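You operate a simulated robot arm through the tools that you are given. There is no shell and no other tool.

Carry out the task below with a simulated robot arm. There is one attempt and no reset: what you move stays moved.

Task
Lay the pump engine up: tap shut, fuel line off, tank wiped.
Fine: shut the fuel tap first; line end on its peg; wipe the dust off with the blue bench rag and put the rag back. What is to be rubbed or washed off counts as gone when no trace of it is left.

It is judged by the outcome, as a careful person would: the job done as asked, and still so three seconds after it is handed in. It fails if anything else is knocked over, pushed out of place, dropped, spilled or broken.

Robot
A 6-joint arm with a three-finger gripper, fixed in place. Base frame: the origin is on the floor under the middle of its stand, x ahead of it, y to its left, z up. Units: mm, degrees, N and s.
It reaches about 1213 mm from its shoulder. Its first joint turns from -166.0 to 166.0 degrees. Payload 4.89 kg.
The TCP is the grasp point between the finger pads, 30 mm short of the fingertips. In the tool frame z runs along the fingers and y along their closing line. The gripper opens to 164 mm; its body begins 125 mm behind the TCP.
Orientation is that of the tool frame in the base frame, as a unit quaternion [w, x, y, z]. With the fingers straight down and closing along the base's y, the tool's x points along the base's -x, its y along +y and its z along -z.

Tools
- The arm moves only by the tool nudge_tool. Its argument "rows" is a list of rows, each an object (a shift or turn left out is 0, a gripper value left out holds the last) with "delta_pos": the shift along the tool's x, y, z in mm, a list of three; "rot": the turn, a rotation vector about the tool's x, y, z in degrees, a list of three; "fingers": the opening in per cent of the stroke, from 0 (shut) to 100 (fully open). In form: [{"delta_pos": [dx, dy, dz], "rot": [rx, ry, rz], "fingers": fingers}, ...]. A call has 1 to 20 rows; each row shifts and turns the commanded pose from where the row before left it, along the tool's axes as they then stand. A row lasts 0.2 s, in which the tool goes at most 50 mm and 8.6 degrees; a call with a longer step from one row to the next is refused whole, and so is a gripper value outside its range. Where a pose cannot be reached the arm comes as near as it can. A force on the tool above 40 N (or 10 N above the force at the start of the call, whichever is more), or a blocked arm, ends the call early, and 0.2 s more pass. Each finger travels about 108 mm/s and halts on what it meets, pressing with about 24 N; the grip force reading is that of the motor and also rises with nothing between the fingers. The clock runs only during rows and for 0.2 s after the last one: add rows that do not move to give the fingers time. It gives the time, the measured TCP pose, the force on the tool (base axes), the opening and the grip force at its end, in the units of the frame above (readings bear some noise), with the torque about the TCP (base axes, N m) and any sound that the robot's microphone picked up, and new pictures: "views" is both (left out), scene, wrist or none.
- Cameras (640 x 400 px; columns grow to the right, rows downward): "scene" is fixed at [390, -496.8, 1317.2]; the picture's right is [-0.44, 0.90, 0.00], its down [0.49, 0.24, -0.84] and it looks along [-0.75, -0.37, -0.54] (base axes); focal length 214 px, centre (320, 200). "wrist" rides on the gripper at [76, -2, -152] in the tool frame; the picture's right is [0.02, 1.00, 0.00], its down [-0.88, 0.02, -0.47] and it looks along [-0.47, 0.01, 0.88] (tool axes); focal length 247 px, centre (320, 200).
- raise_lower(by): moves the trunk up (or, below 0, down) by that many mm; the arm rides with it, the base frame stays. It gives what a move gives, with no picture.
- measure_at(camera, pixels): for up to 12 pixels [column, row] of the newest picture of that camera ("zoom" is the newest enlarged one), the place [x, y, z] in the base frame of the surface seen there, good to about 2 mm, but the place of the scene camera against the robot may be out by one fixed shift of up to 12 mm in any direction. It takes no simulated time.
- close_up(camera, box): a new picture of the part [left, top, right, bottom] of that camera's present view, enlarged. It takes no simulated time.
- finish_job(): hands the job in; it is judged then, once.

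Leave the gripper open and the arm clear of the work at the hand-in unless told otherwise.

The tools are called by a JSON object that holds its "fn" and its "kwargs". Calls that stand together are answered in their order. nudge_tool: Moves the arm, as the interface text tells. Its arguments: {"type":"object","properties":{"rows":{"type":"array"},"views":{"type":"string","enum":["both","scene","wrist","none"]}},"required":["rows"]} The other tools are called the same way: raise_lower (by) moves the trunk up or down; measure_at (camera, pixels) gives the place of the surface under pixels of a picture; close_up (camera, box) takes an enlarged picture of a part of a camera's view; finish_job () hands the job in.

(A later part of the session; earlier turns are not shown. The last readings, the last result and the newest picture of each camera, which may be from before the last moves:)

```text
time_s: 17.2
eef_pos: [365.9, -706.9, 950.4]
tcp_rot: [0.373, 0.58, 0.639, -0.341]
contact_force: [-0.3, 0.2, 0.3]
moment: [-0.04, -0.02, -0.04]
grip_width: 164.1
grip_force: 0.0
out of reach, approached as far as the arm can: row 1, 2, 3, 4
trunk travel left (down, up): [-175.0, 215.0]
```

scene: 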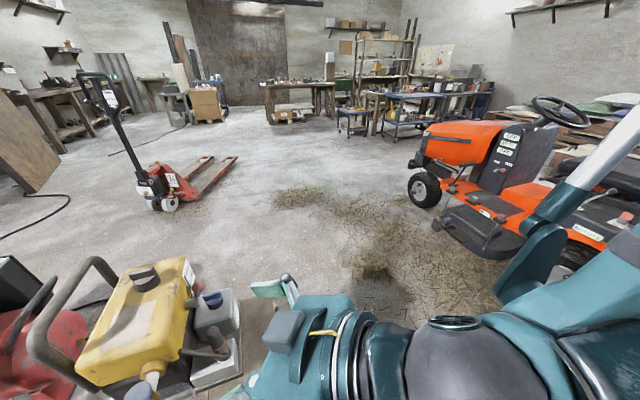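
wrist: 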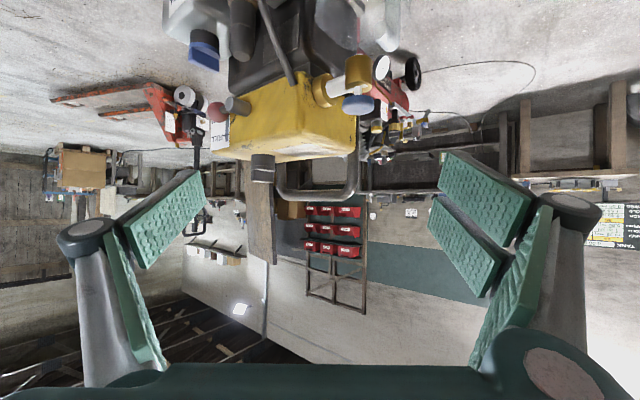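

The arm ran out of joint range going down that way, but the view did improve. I'll zoom in on the tank's underside, the hose top and the brass unit.

{"fn": "close_up", "kwargs": {"camera": "wrist", "box": [240, 40, 400, 140]}}

{"fn": "close_up", "kwargs": {"camera": "wrist", "box": [270, 50, 330, 100]}}

{"fn": "close_up", "kwargs": {"camera": "wrist", "box": [310, 40, 390, 125]}}

{"fn": "close_up", "kwargs": {"camera": "wrist", "box": [190, 0, 300, 140]}}

```text
4.00 times, centred on (320, 90) of wrist
```

zoom: 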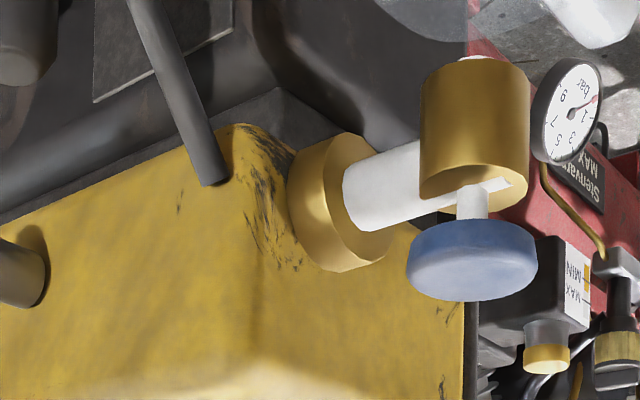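

```text
8.00 times, centred on (300, 75) of wrist
```

zoom: 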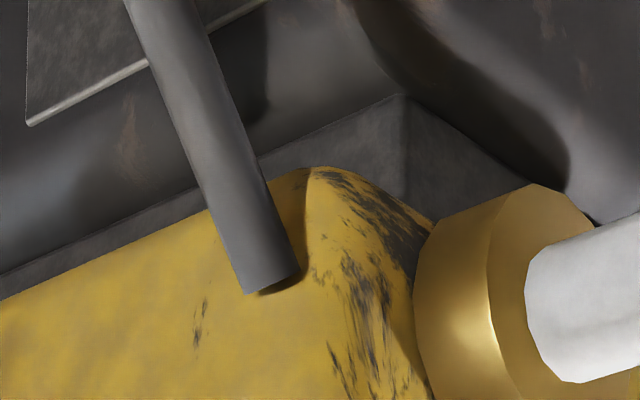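

```text
4.71 times, centred on (350, 82) of wrist
```

zoom: 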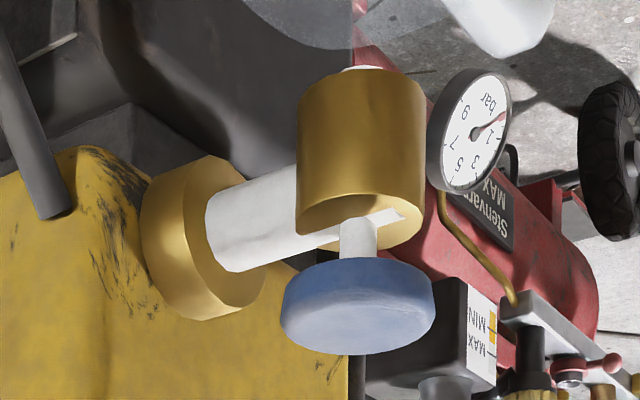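

```text
2.86 times, centred on (245, 70) of wrist
```

zoom: 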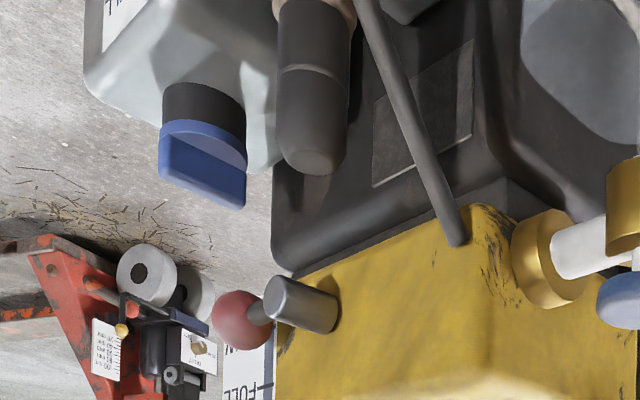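

Seen level, the brass unit is a bib tap on the tank's end, with a handwheel on top and a spout below over the jug. The hose meets the same tank side that carries the red-ball lever. Turning the blue wheel clockwise can only shut it, so that's a safe first check. I'll straighten the tool to vertical and yaw so the closing line is parallel to the tank's end.

{"fn": "nudge_tool", "kwargs": {"rows": [{"rot": [0, 7.6, 0]}, {"rot": [0, 7.6, 0]}, {"rot": [0, 7.6, 0]}, {"rot": [0, 7.6, 0]}, {"rot": [0, 7.6, 0]}, {"rot": [0, 7.6, 0]}, {"rot": [0, 7.6, 0]}, {"rot": [0, 7.6, 0]}, {"rot": [0, 0, 8.45]}, {"rot": [0, 0, 8.45]}, {"rot": [0, 0, 8.45]}, {"rot": [0, 0, 8.45]}, {"rot": [0, 0, 8.45]}, {"rot": [0, 0, 8.45]}]}}

```text
time_s: 20.2
eef_pos: [365.4, -709.1, 953.6]
tcp_rot: [0.001, 0.925, 0.381, 0.0]
contact_force: [1.0, -1.3, 0.1]
moment: [0.0, 0.01, -0.02]
grip_width: 164.0
grip_force: 0.0
trunk travel left (down, up): [-175.0, 215.0]
```

scene: 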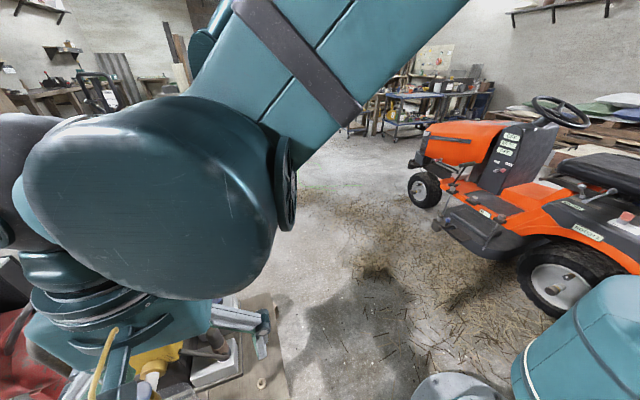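
wrist: 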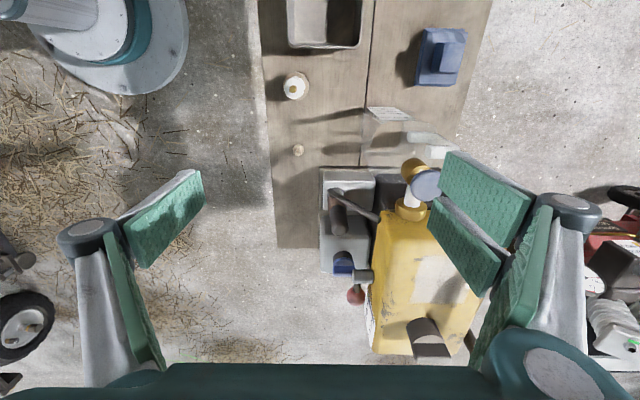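

The tool is vertical now. I'll measure the blue disc, brass body and pipe here, plus the dust patch, the boot and the peg.

{"fn": "close_up", "kwargs": {"camera": "wrist", "box": [310, 140, 450, 240]}}

{"fn": "measure_at", "kwargs": {"camera": "wrist", "pixels": [[426, 183], [426, 172], [426, 196], [413, 184], [438, 175], [413, 167], [411, 200], [410, 210], [298, 150], [338, 195], [345, 228], [435, 275]]}}

{"fn": "close_up", "kwargs": {"camera": "wrist", "box": [360, 210, 480, 350]}}

```text
4.00 times, centred on (380, 190) of wrist
```

zoom: 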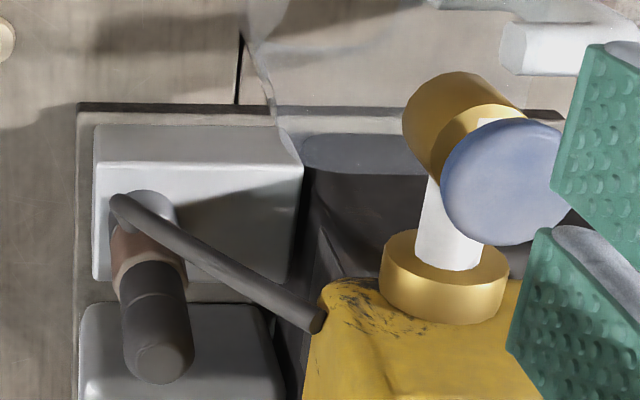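

```text
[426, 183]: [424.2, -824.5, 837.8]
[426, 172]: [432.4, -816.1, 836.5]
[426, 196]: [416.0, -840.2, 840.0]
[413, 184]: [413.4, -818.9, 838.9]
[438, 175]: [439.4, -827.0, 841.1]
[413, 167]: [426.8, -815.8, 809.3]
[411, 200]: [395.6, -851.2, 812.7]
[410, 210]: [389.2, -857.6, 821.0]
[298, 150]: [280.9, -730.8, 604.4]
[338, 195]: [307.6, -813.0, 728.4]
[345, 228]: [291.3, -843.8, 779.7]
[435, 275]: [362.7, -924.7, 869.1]
```

```text
2.86 times, centred on (420, 280) of wrist
```

zoom: 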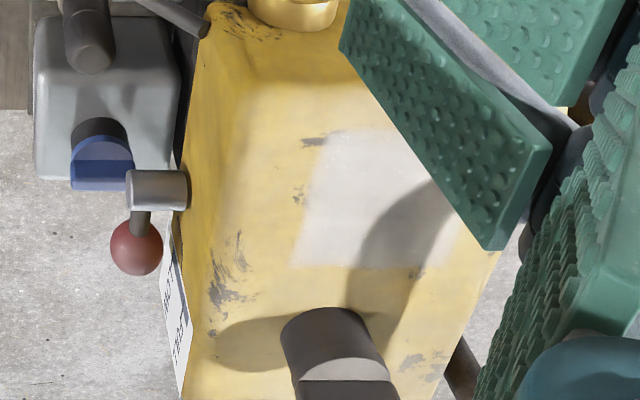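

The blue disc is about 40 mm across, centred near (423,-827,840). I'll move over it at height, then come down to TCP z≈885 to check alignment.

{"fn": "nudge_tool", "kwargs": {"rows": [{"delta_pos": [-14.1, 41.5, 0]}, {"delta_pos": [-14.1, 41.5, 0]}, {"delta_pos": [-14.1, 41.5, 0]}, {"delta_pos": [0, 0, 35]}, {"delta_pos": [0, 0, 33]}]}}

```text
time_s: 21.4
eef_pos: [426.6, -825.7, 884.1]
tcp_rot: [0.001, 0.924, 0.383, -0.002]
contact_force: [-0.2, 1.1, 1.1]
moment: [-0.09, -0.02, -0.03]
grip_width: 164.1
grip_force: 0.1
trunk travel left (down, up): [-175.0, 215.0]
```

scene: 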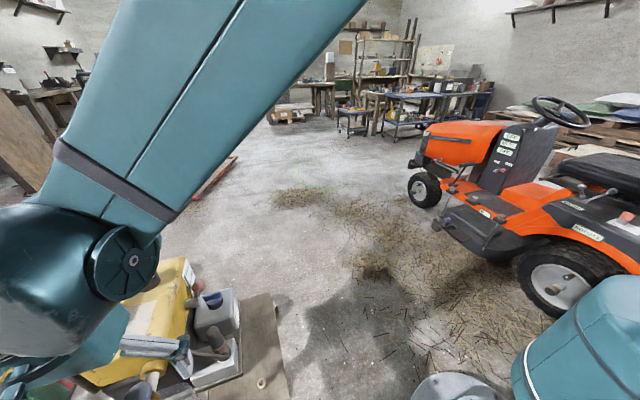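
wrist: 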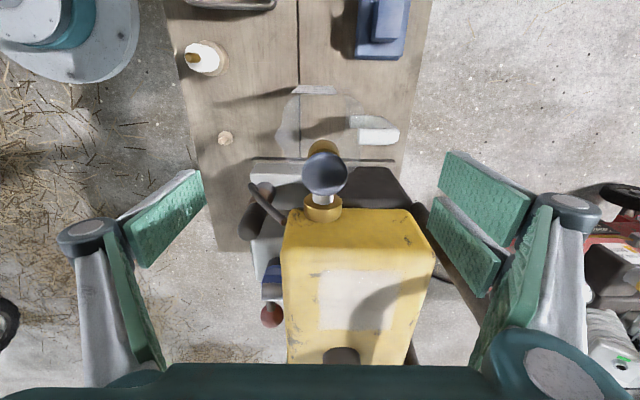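

The disc appears at (325,173), where the fingers should meet, to within about 4 mm. I'll measure it precisely.

{"fn": "measure_at", "kwargs": {"camera": "wrist", "pixels": [[325, 173], [325, 158], [325, 190], [308, 173], [343, 173], [322, 205], [322, 147], [270, 313], [341, 215], [300, 215]]}}

{"fn": "close_up", "kwargs": {"camera": "wrist", "box": [270, 130, 380, 230]}}

```text
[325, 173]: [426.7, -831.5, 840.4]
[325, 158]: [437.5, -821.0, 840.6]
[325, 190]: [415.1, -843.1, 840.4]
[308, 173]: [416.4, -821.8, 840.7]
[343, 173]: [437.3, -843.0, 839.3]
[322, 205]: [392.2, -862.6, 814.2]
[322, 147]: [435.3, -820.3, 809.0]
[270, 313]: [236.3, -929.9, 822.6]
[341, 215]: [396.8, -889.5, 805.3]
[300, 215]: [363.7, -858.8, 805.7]
```

```text
4.00 times, centred on (325, 180) of wrist
```

zoom: 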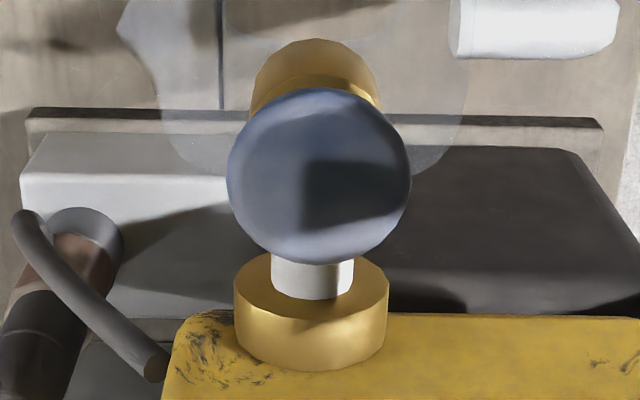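

Disc centre is at (426.5,-832,840.4), radius about 19 mm. I'll fine-align and lower until the fingertips are just below the disc's rim (TCP z≈854), fingers still open.

{"fn": "nudge_tool", "kwargs": {"rows": [{"delta_pos": [-4.4, 4.5, 0]}, {"delta_pos": [0, 0, 15]}, {"delta_pos": [0, 0, 15]}, {}], "views": "wrist"}}

```text
time_s: 22.4
eef_pos: [424.7, -833.1, 854.0]
tcp_rot: [0.002, 0.924, 0.382, -0.001]
contact_force: [-0.9, -0.3, -0.6]
moment: [0.02, 0.0, 0.01]
grip_width: 163.9
grip_force: 0.0
trunk travel left (down, up): [-175.0, 215.0]
```

wrist: 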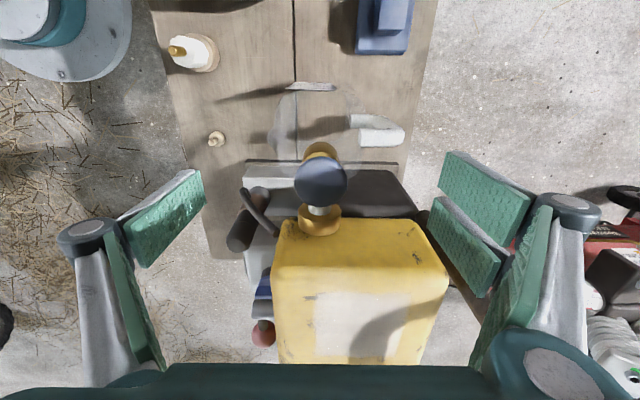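

I'm aligned. I'll first close the fingers to about 48 mm without contact, so I can check for symmetry.

{"fn": "nudge_tool", "kwargs": {"rows": [{"fingers": 29}, {}, {}, {}, {}], "views": "wrist"}}

{"fn": "close_up", "kwargs": {"camera": "wrist", "box": [240, 130, 400, 250]}}

```text
time_s: 23.6
eef_pos: [423.6, -832.6, 853.9]
tcp_rot: [0.002, 0.924, 0.381, -0.001]
contact_force: [0.4, -0.8, 0.4]
moment: [-0.01, 0.0, 0.01]
grip_width: 47.6
grip_force: 0.1
trunk travel left (down, up): [-175.0, 215.0]
```

wrist: 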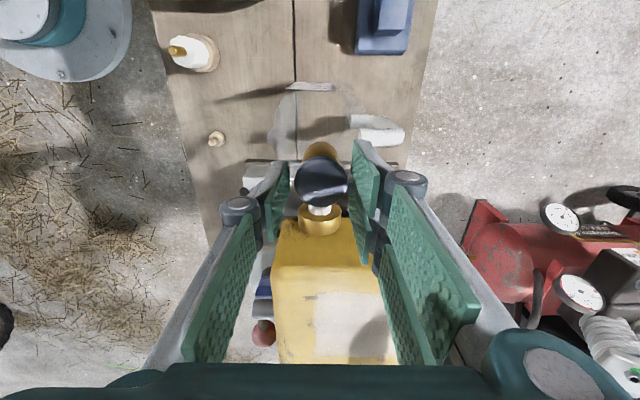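

```text
3.33 times, centred on (320, 190) of wrist
```

zoom: 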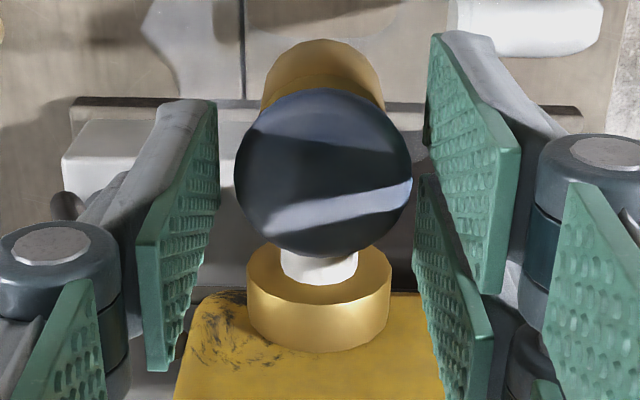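

The disc sits between the pads with nothing touching yet. I'll close onto it and read the grip before any turning.

{"fn": "nudge_tool", "kwargs": {"rows": [{"fingers": 15}, {}, {}], "views": "wrist"}}

```text
time_s: 24.4
eef_pos: [424.8, -833.6, 854.5]
tcp_rot: [0.002, 0.924, 0.382, -0.001]
contact_force: [6.7, -8.2, 1.3]
moment: [-0.13, -0.08, -0.02]
grip_width: 37.8
grip_force: 45.2
trunk travel left (down, up): [-175.0, 215.0]
```

wrist: 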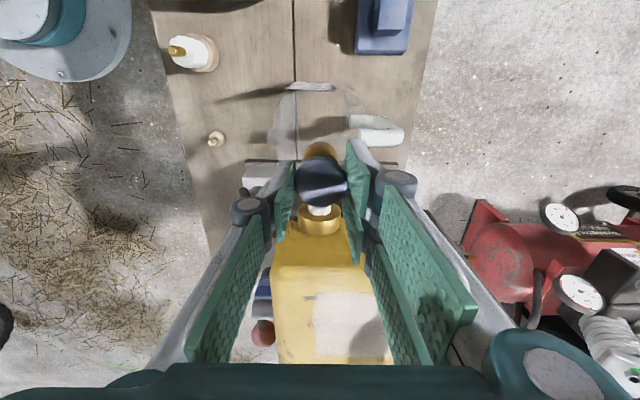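

The disc is gripped at 37.8 mm with a small sideways bias. I'll try a gentle clockwise turn (seen from above) of 8° and read the torque about z.

{"fn": "nudge_tool", "kwargs": {"rows": [{"delta_pos": [0, 1.2, 0]}, {"rot": [0, 0, 4]}, {"rot": [0, 0, 4]}, {}], "views": "wrist"}}

```text
time_s: 25.4
eef_pos: [424.3, -834.8, 854.5]
tcp_rot: [0.001, 0.949, 0.317, -0.001]
contact_force: [-16.8, 12.4, -5.5]
moment: [0.18, 0.41, -0.01]
grip_width: 37.9
grip_force: 45.1
trunk travel left (down, up): [-175.0, 215.0]
```

wrist: 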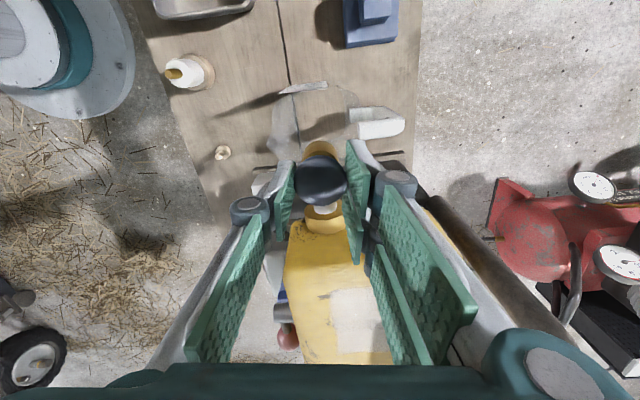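

The 8° turn met almost no torque about z. I'll ease the sideways load by 0.8 mm and zoom in to see whether the disc itself turned.

{"fn": "close_up", "kwargs": {"camera": "wrist", "box": [280, 130, 360, 230]}}

{"fn": "nudge_tool", "kwargs": {"rows": [{"delta_pos": [0, -0.8, 0]}, {"rot": [0, 0, 5]}, {"rot": [0, 0, 5]}, {"rot": [0, 0, 5]}, {}], "views": "wrist"}}

{"fn": "close_up", "kwargs": {"camera": "wrist", "box": [280, 130, 360, 230]}}

```text
4.00 times, centred on (320, 180) of wrist
```

zoom: 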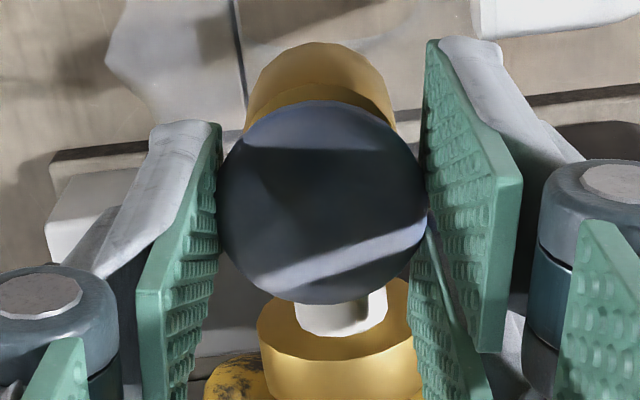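

```text
time_s: 26.6
eef_pos: [425.2, -833.4, 853.2]
tcp_rot: [0.003, 0.982, 0.19, 0.0]
contact_force: [8.0, -3.8, 1.6]
moment: [-0.09, -0.26, -0.21]
grip_width: 38.0
grip_force: 44.7
trunk travel left (down, up): [-175.0, 215.0]
```

wrist: 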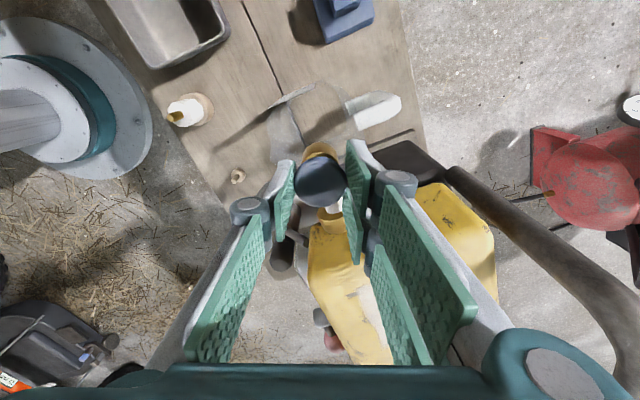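

```text
4.00 times, centred on (320, 180) of wrist
```

zoom: 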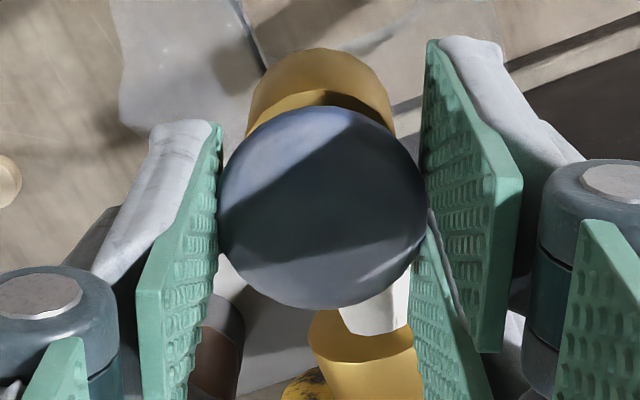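

That's 23° so far with no clear stop and no sound. I'll keep turning clockwise in small steps, watching torque for an end stop.

{"fn": "nudge_tool", "kwargs": {"rows": [{"rot": [0, 0, 5]}, {"rot": [0, 0, 5]}, {"rot": [0, 0, 5]}, {}], "views": "wrist"}}

{"fn": "close_up", "kwargs": {"camera": "wrist", "box": [280, 130, 360, 230]}}

```text
time_s: 27.6
eef_pos: [424.4, -833.8, 853.2]
tcp_rot: [0.002, 0.998, 0.06, -0.001]
contact_force: [5.4, -6.6, 1.2]
moment: [-0.07, -0.06, -0.23]
grip_width: 37.5
grip_force: 45.0
trunk travel left (down, up): [-175.0, 215.0]
```

wrist: 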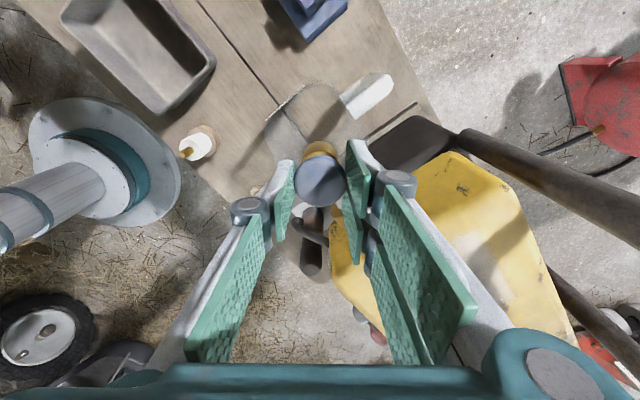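

```text
4.00 times, centred on (320, 180) of wrist
```

zoom: 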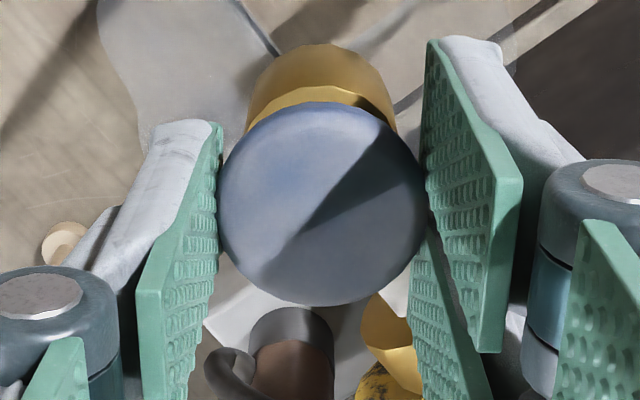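

Torque is steady at about 0.23 N·m, which could be wheel friction or pads slipping on a fixed disc. I'll zoom in very close on the disc and stem for a landmark that shows whether it rotates.

{"fn": "close_up", "kwargs": {"camera": "wrist", "box": [300, 150, 345, 180]}}

{"fn": "close_up", "kwargs": {"camera": "wrist", "box": [290, 150, 350, 212]}}

{"fn": "close_up", "kwargs": {"camera": "scene", "box": [80, 340, 200, 400]}}

```text
13.33 times, centred on (322, 165) of wrist
```

zoom: 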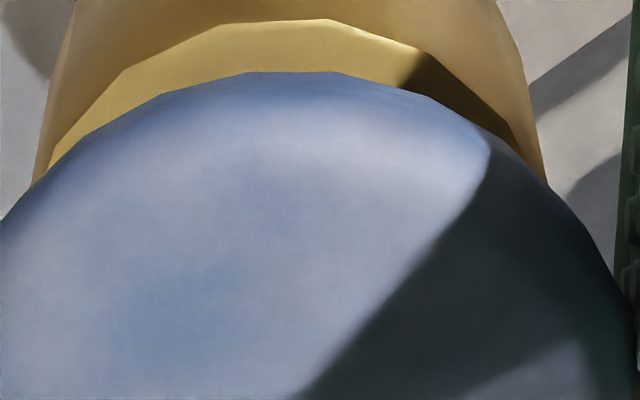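

```text
6.45 times, centred on (320, 181) of wrist
```

zoom: 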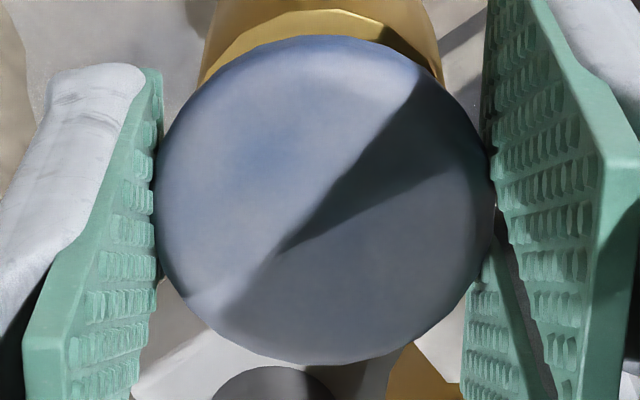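

```text
5.33 times, centred on (140, 370) of scene
```

zoom: 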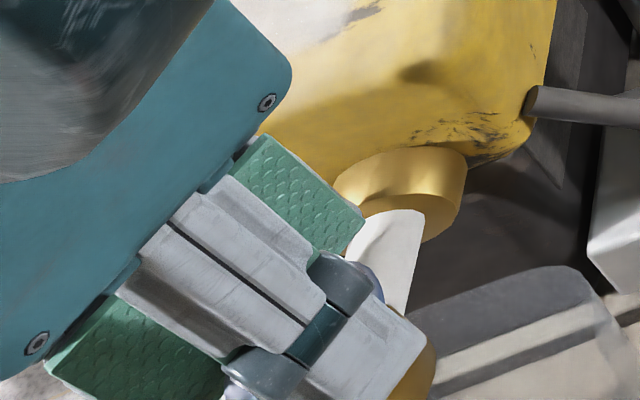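

At this zoom the disc's rim shows polygon facets, with vertices near (245,72), (340,73), (435,95). I'll turn back just 7° within what I've already turned and compare: if the facets stay put in the gripper's view, the disc is turning with it.

{"fn": "nudge_tool", "kwargs": {"rows": [{"rot": [0, 0, -3.5]}, {"rot": [0, 0, -3.5]}, {}], "views": "wrist"}}

{"fn": "close_up", "kwargs": {"camera": "wrist", "box": [300, 150, 345, 180]}}

{"fn": "close_up", "kwargs": {"camera": "wrist", "box": [290, 150, 350, 212]}}

```text
time_s: 28.4
eef_pos: [423.1, -833.8, 854.0]
tcp_rot: [0.001, 0.993, 0.122, -0.001]
contact_force: [-3.0, -11.5, -0.1]
moment: [-0.23, 0.12, 0.01]
grip_width: 38.1
grip_force: 45.5
trunk travel left (down, up): [-175.0, 215.0]
```

wrist: 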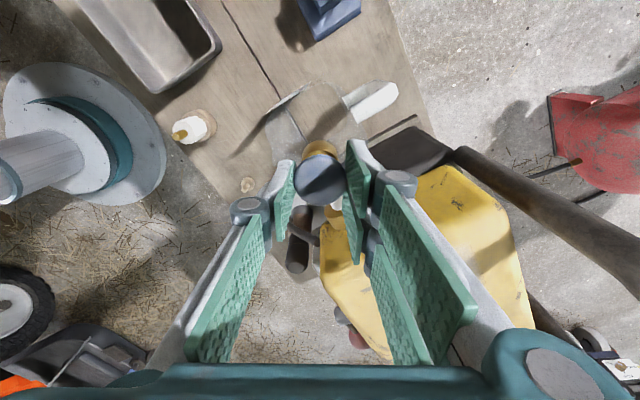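

```text
13.33 times, centred on (322, 165) of wrist
```

zoom: 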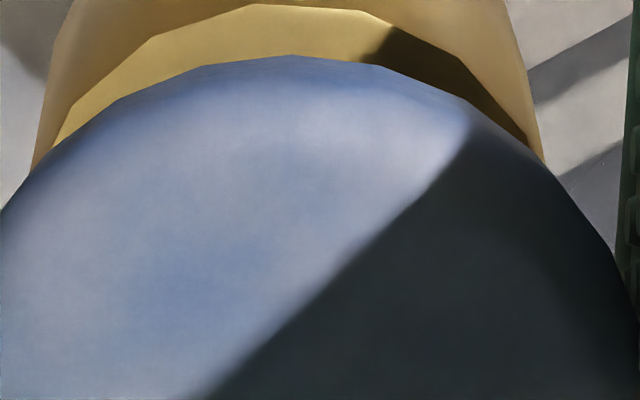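

```text
6.45 times, centred on (320, 181) of wrist
```

zoom: 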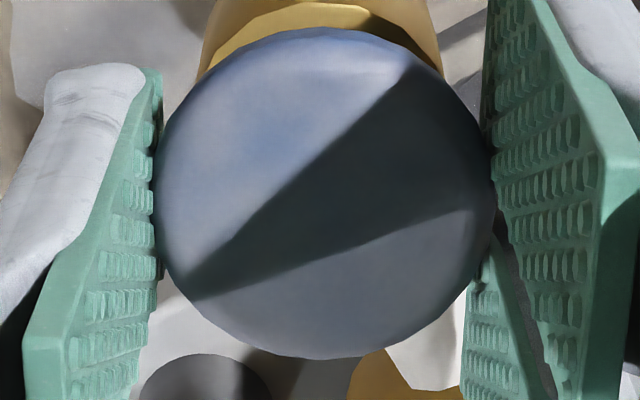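

The facets shifted relative to the gripper by about the 7° I turned, just like the fixed brass rim, so the wheel didn't move and the pads slipped. The blue wheel is fast, so the operable tap is the red-ball lever. I'll open slightly, since the tank face is close, and lift straight off.

{"fn": "nudge_tool", "kwargs": {"rows": [{"fingers": 28}, {}, {"delta_pos": [0, 0, -20]}, {"delta_pos": [0, 0, -40]}, {"delta_pos": [0, 0, -40]}, {"fingers": 28}]}}

```text
time_s: 29.8
eef_pos: [425.4, -834.9, 951.8]
tcp_rot: [0.001, 0.993, 0.121, 0.0]
contact_force: [-1.0, -0.1, -0.3]
moment: [-0.05, -0.03, -0.01]
grip_width: 45.9
grip_force: 0.1
trunk travel left (down, up): [-175.0, 215.0]
```

scene: 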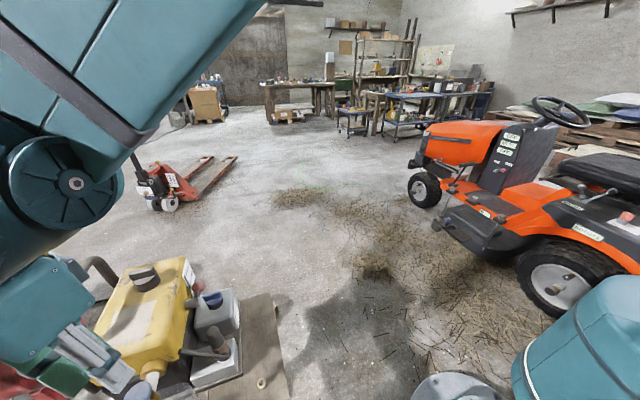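
wrist: 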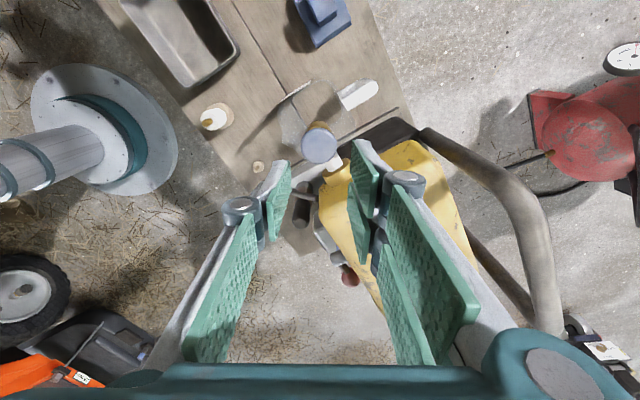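

I'm clear of the wheel. Next I'll look at the red-ball lever from its own side: move back over to about (150,-780,980), opening the fingers once clear, and yaw to face the tank's side.

{"fn": "nudge_tool", "kwargs": {"rows": [{"delta_pos": [-42.3, -19.9, -5]}, {"delta_pos": [-42.3, -19.9, -5]}, {"delta_pos": [-42.3, -19.9, -5]}, {"delta_pos": [-42.3, -19.9, -5]}, {"delta_pos": [-42.3, -19.9, -5]}, {"delta_pos": [-42.3, -19.9, -5]}, {"rot": [0, 0, -8.6], "fingers": 100}, {"rot": [0, 0, -8.6]}, {"rot": [0, 0, -8.6]}, {"rot": [0, 0, -8.6]}, {"rot": [0, 0, -8.6]}, {"rot": [0, 0, -8.6]}, {"rot": [0, 0, -8.6]}, {"rot": [0, 0, -8.6]}, {"rot": [0, 0, -8.6]}, {"rot": [0, 0, -8.6]}, {"rot": [0, 0, -8.6]}, {"rot": [0, 0, -8.6]}, {"rot": [0, 0, -8.6]}, {"rot": [0, 0, -8.6]}]}}

```text
time_s: 34.0
eef_pos: [149.8, -779.3, 984.2]
tcp_rot: [0.0, 0.387, 0.922, -0.002]
contact_force: [-0.1, -0.3, -0.6]
moment: [0.03, 0.0, -0.01]
grip_width: 164.0
grip_force: 0.1
trunk travel left (down, up): [-175.0, 215.0]
```

scene: 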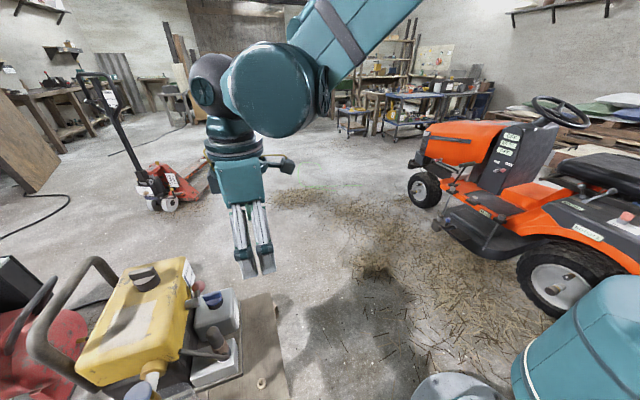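
wrist: 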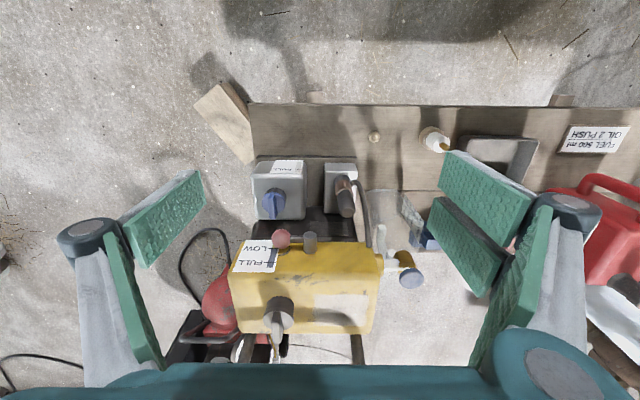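

Now both cameras see the lever. I'll zoom in and measure the ball, rod, stub and what lies beneath them.

{"fn": "close_up", "kwargs": {"camera": "wrist", "box": [230, 170, 370, 270]}}

{"fn": "measure_at", "kwargs": {"camera": "wrist", "pixels": [[281, 239], [310, 240], [295, 238], [274, 205], [280, 222], [300, 213], [315, 225], [345, 220], [300, 230], [265, 200], [345, 205], [300, 190]]}}

{"fn": "measure_at", "kwargs": {"camera": "scene", "pixels": [[198, 286], [193, 302], [188, 304], [197, 295], [200, 303], [215, 300], [205, 315], [212, 297], [190, 320], [195, 312]]}}

```text
4.00 times, centred on (300, 220) of wrist
```

zoom: 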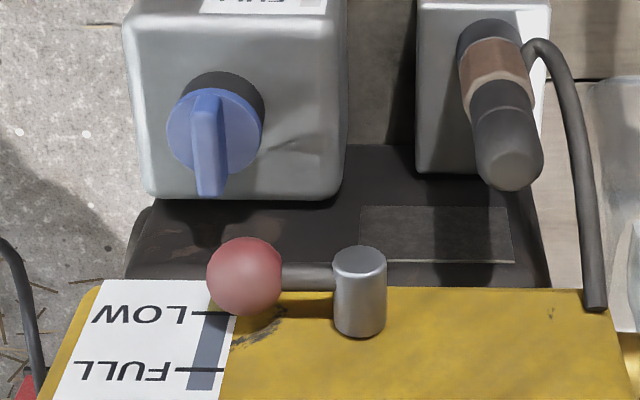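

```text
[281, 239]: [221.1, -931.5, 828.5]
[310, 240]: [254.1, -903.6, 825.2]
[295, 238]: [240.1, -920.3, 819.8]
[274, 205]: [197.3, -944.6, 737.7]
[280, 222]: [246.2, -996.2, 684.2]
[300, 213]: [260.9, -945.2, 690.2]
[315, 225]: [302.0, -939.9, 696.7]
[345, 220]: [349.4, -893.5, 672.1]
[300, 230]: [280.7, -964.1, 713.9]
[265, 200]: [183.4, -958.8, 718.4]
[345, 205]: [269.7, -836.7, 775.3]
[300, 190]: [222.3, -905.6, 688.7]
```

```text
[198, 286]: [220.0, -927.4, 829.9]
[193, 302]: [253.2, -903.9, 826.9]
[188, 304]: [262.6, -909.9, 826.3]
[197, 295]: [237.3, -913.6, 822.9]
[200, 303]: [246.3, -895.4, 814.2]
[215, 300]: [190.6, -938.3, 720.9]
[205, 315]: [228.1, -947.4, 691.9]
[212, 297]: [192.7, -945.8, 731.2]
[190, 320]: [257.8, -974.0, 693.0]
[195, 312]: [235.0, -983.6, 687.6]
```

Ball centre is about (226,-940,817), r≈15. The lever is about 50 mm long, horizontal, on a stub axis at z≈816, and there's free space below down to z≈740. I'll close the fingers to see what shape the tips make as a pusher.

{"fn": "nudge_tool", "kwargs": {"rows": [{"fingers": 0}, {}, {}, {}, {}, {}, {}]}}

{"fn": "close_up", "kwargs": {"camera": "wrist", "box": [200, 120, 440, 370]}}

{"fn": "close_up", "kwargs": {"camera": "scene", "box": [170, 140, 330, 300]}}

```text
time_s: 35.6
eef_pos: [148.9, -779.2, 985.0]
tcp_rot: [0.0, 0.389, 0.921, -0.001]
contact_force: [0.7, 0.4, 0.3]
moment: [-0.02, 0.01, -0.03]
grip_width: 0.0
grip_force: 24.1
trunk travel left (down, up): [-175.0, 215.0]
```

scene: 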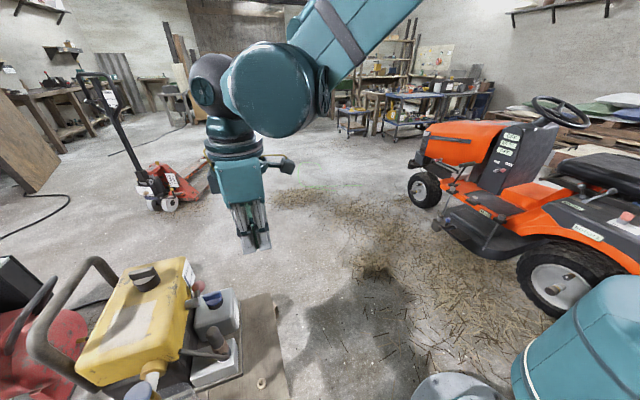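
wrist: 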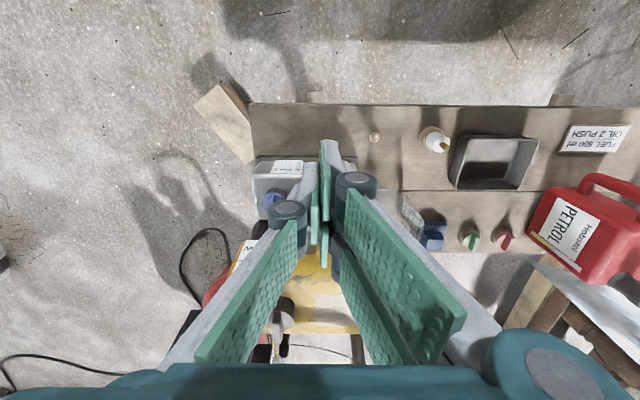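

```text
1.60 times, centred on (320, 245) of wrist
```

zoom: 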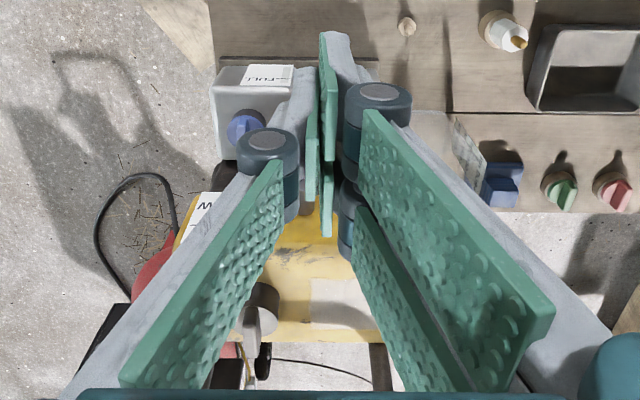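

```text
2.50 times, centred on (250, 220) of scene
```

zoom: 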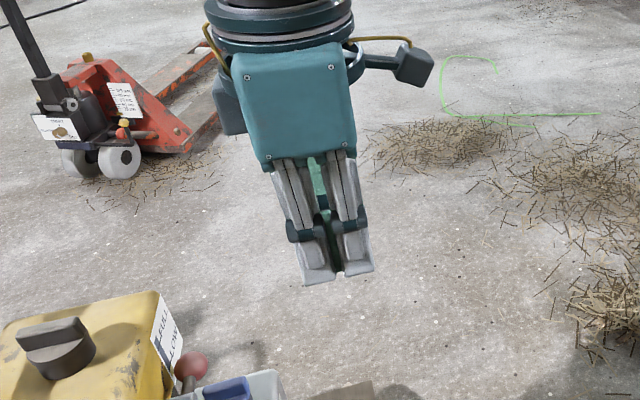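

Closed, the tips make a blunt pusher roughly 80 mm by 45 mm, and the current yaw is square to the tank's side. I'll move it above the ball, 16 mm outward from the tank face, and come down to tips at about z=850, just above the ball.

{"fn": "nudge_tool", "kwargs": {"rows": [{"delta_pos": [-38.2, -14.5, 0]}, {"delta_pos": [-38.2, -14.5, 0]}, {"delta_pos": [-38.2, -14.5, 0]}, {"delta_pos": [-38.2, -14.5, 0]}, {"delta_pos": [0, 0, 35]}, {"delta_pos": [0, 0, 35]}, {"delta_pos": [0, 0, 35]}]}}

{"fn": "close_up", "kwargs": {"camera": "scene", "box": [140, 220, 260, 330]}}

{"fn": "close_up", "kwargs": {"camera": "wrist", "box": [240, 100, 400, 240]}}

```text
time_s: 37.2
eef_pos: [215.7, -930.3, 880.7]
tcp_rot: [0.0, 0.388, 0.922, -0.002]
contact_force: [0.8, 1.0, -0.1]
moment: [-0.13, -0.01, 0.0]
grip_width: 0.0
grip_force: 24.1
trunk travel left (down, up): [-175.0, 215.0]
```

scene: 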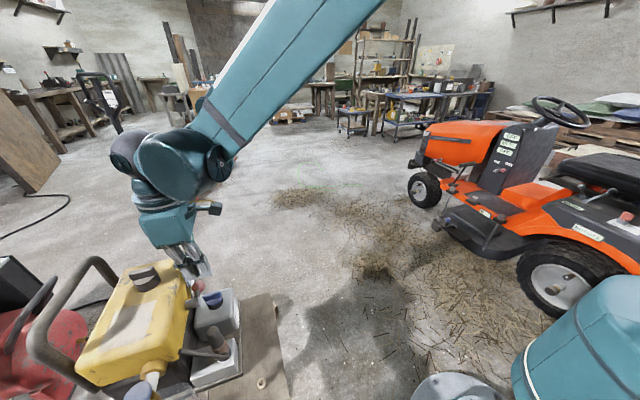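
wrist: 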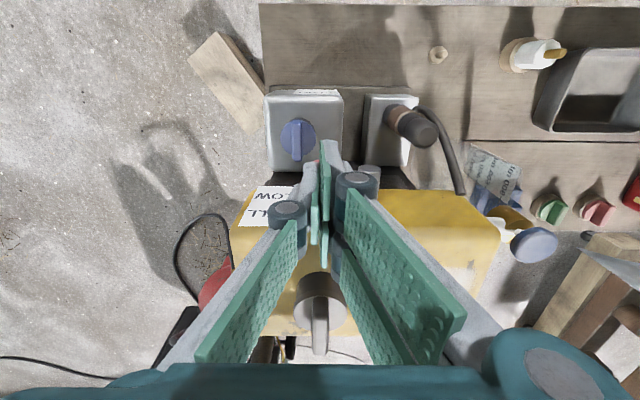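

```text
3.64 times, centred on (200, 275) of scene
```

zoom: 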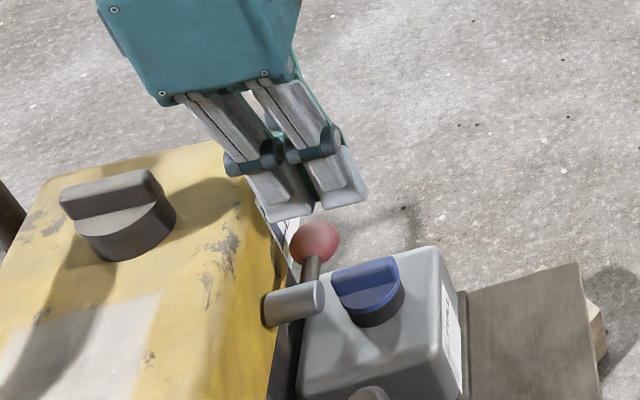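

```text
2.86 times, centred on (320, 170) of wrist
```

zoom: 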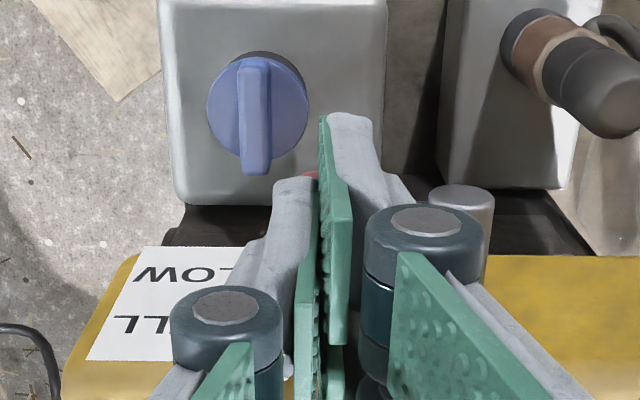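

The tips hover just above the red ball (scene zoom (315,240)). I'll lower gently in small steps until contact and see whether the lever gives downward.

{"fn": "nudge_tool", "kwargs": {"rows": [{"delta_pos": [0, 0, 8]}, {"delta_pos": [0, 0, 6]}, {"delta_pos": [0, 0, 4]}, {"delta_pos": [0, 0, 4]}, {"delta_pos": [0, 0, 4]}, {}]}}

{"fn": "close_up", "kwargs": {"camera": "scene", "box": [140, 220, 260, 330]}}

```text
time_s: 38.5
eef_pos: [214.7, -930.2, 856.7]
tcp_rot: [0.0, 0.388, 0.922, -0.003]
contact_force: [-1.4, 2.8, 25.2]
moment: [-0.21, -0.26, 0.03]
grip_width: 0.2
grip_force: 23.8
trunk travel left (down, up): [-175.0, 215.0]
stopped in row 6: the force on the tool passed its limit at 44 N (the readings are from after the stop); the commanded pose is now the measured one
```

scene: 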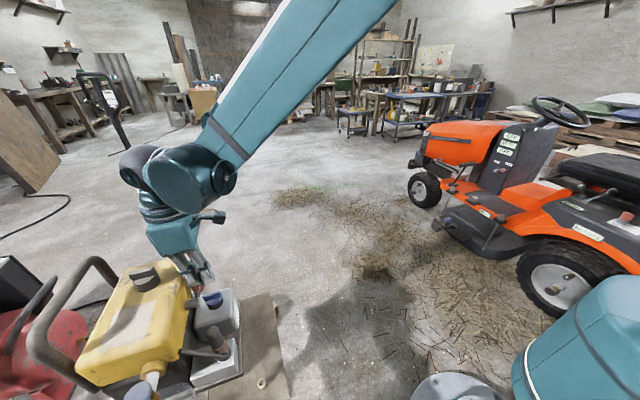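
wrist: 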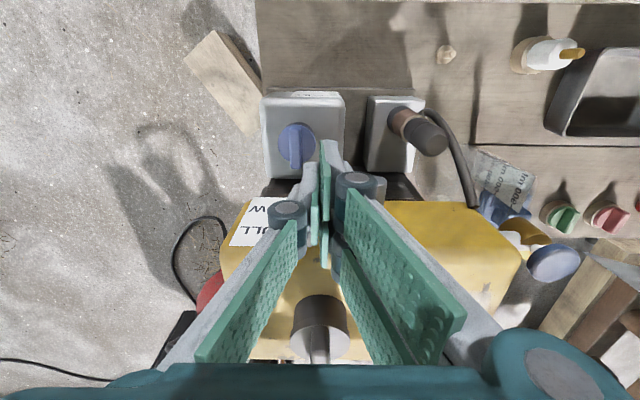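

```text
3.64 times, centred on (200, 275) of scene
```

zoom: 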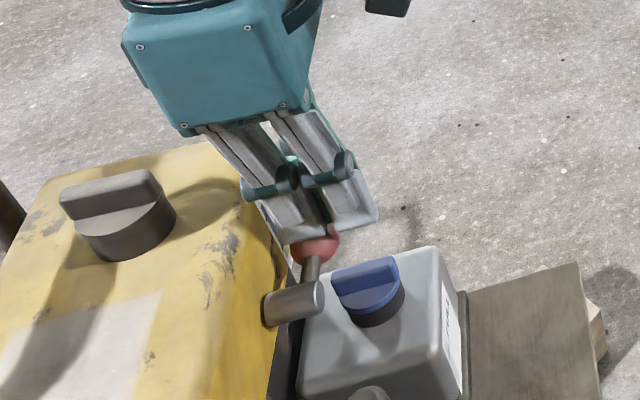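

At 44 N the lever gave nothing downward, so down is its stop and the lever should swing up. I'll back off up and outward and turn the tool horizontal, fingers facing the tank and closing vertically, so one finger can go under the ball.

{"fn": "nudge_tool", "kwargs": {"rows": [{"delta_pos": [0, 0, -20]}, {"delta_pos": [0, 0, -40]}, {"delta_pos": [50, 0, 0]}, {"delta_pos": [50, 0, 0]}, {"delta_pos": [40, 0, 0]}, {"rot": [0, -8.5, 0]}, {"rot": [0, -8.5, 0]}, {"rot": [0, -8.5, 0]}, {"rot": [0, -8.5, 0]}, {"rot": [0, -8.5, 0]}, {"rot": [0, -8.5, 0]}, {"rot": [0, -8.5, 0]}]}}

```text
time_s: 41.1
eef_pos: [116.6, -830.8, 914.6]
tcp_rot: [0.459, 0.334, 0.8, -0.195]
contact_force: [0.9, 1.3, 0.9]
moment: [-0.03, 0.11, -0.13]
grip_width: 0.1
grip_force: 23.9
trunk travel left (down, up): [-175.0, 215.0]
```

scene: 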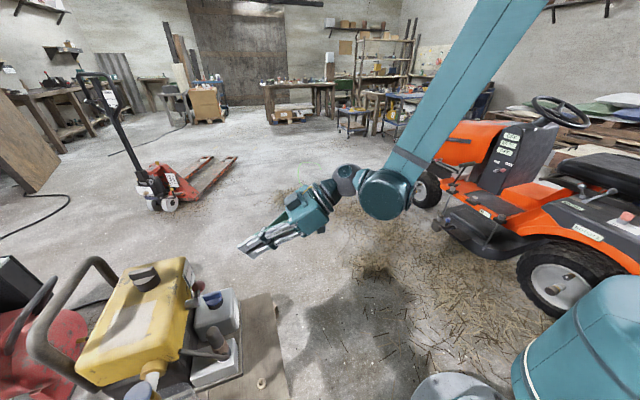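
wrist: 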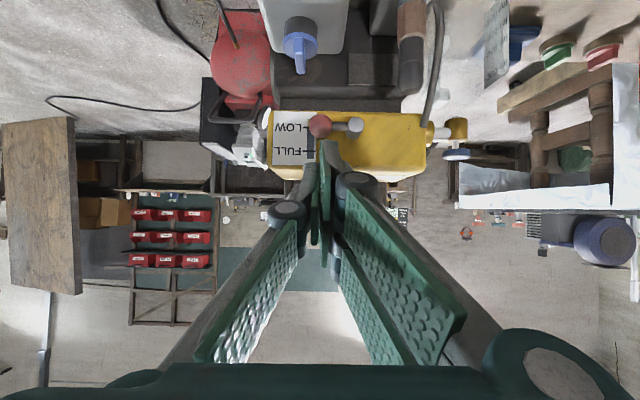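

The tool reached about 60° pitch here. I'll finish to horizontal, roll 90° so the fingers close vertically, and open them to about 46 mm.

{"fn": "nudge_tool", "kwargs": {"rows": [{"rot": [0, -7.55, 0], "fingers": 28}, {"rot": [0, -7.55, 0]}, {"rot": [0, -7.55, 0]}, {"rot": [0, -7.55, 0]}, {"rot": [0, 0, 8.2]}, {"rot": [0, 0, 8.2]}, {"rot": [0, 0, 8.2]}, {"rot": [0, 0, 8.2]}, {"rot": [0, 0, 8.2]}, {"rot": [0, 0, 8.2]}, {"rot": [0, 0, 8.2]}, {"rot": [0, 0, 8.2]}, {"rot": [0, 0, 8.2]}, {"rot": [0, 0, 8.2]}, {"rot": [0, 0, 8.0]}]}}

```text
time_s: 44.3
eef_pos: [105.2, -886.0, 966.7]
tcp_rot: [0.653, 0.656, 0.268, 0.266]
contact_force: [0.3, -0.5, 0.6]
moment: [-0.01, 0.04, 0.01]
grip_width: 46.0
grip_force: 0.1
out of reach, approached as far as the arm can: row 2, 3, 4
trunk travel left (down, up): [-175.0, 215.0]
```

scene: 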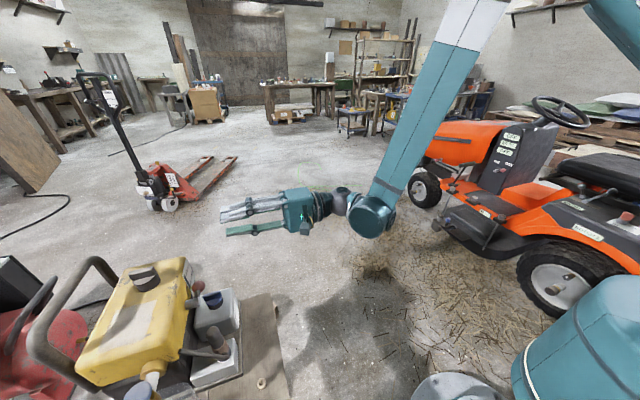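
wrist: 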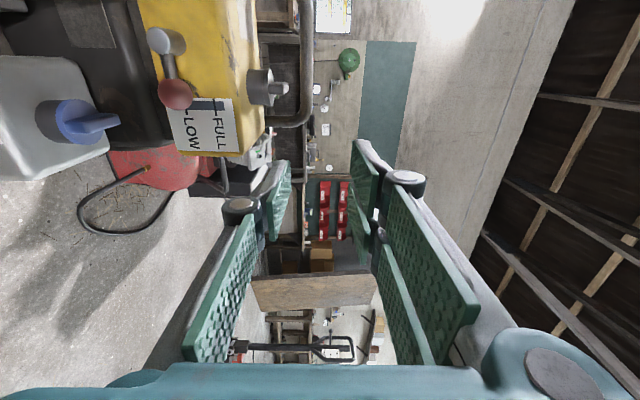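

The orientation is what I want, tool horizontal and closing vertically, but the arm could only hold it at z≈967. I'll lower the trunk by 150 mm, which brings the hand to about z=817 in the same posture. The space below is clear.

{"fn": "raise_lower", "kwargs": {"by": -100}}

{"fn": "raise_lower", "kwargs": {"by": -45}}

{"fn": "nudge_tool", "kwargs": {"rows": [{}]}}

```text
time_s: 45.6
eef_pos: [105.9, -885.1, 865.7]
tcp_rot: [0.654, 0.655, 0.269, 0.266]
contact_force: [-0.1, 0.0, 0.6]
moment: [-0.02, 0.01, -0.03]
grip_width: 45.8
grip_force: 0.1
trunk travel left (down, up): [-75.0, 315.0]
```

```text
time_s: 46.5
eef_pos: [104.4, -887.6, 821.2]
tcp_rot: [0.654, 0.655, 0.268, 0.266]
contact_force: [0.6, -0.1, 1.3]
moment: [0.0, -0.03, 0.02]
grip_width: 45.7
grip_force: 0.0
trunk travel left (down, up): [-30.0, 360.0]
```

```text
time_s: 46.9
eef_pos: [105.5, -888.1, 820.8]
tcp_rot: [0.654, 0.655, 0.269, 0.265]
contact_force: [0.2, -0.8, -0.7]
moment: [0.0, 0.02, -0.01]
grip_width: 45.9
grip_force: 0.1
trunk travel left (down, up): [-30.0, 360.0]
```

scene: 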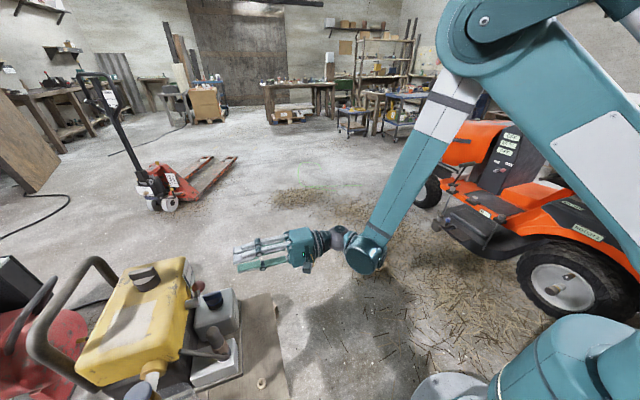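
wrist: 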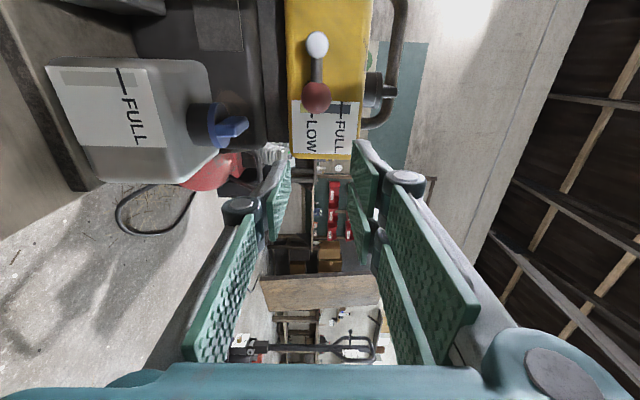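

The wrist camera (right = up) now shows the ball at (316,97) and the stub at (317,43), in line with the tool. I'll measure them once more from here.

{"fn": "measure_at", "kwargs": {"camera": "wrist", "pixels": [[316, 97], [316, 70], [318, 43], [330, 97], [303, 97], [316, 112], [215, 125], [240, 128], [295, 60], [350, 60]]}}

{"fn": "close_up", "kwargs": {"camera": "wrist", "box": [260, 20, 370, 130]}}

```text
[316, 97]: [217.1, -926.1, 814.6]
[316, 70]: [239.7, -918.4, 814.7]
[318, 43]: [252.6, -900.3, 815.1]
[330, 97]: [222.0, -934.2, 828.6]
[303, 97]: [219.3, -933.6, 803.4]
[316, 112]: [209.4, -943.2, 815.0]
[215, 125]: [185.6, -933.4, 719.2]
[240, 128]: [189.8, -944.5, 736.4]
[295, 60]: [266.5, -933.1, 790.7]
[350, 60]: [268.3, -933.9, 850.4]
```

```text
3.64 times, centred on (315, 75) of wrist
```

zoom: 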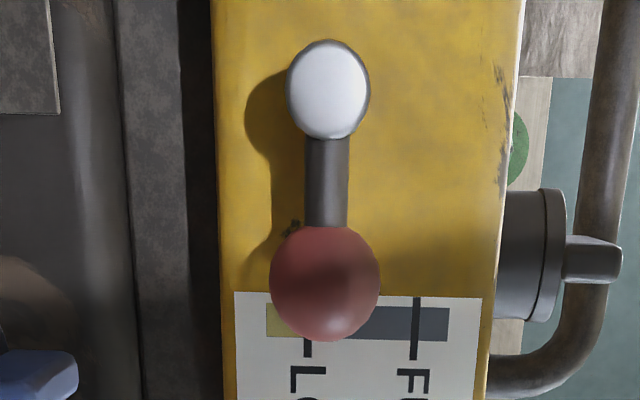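

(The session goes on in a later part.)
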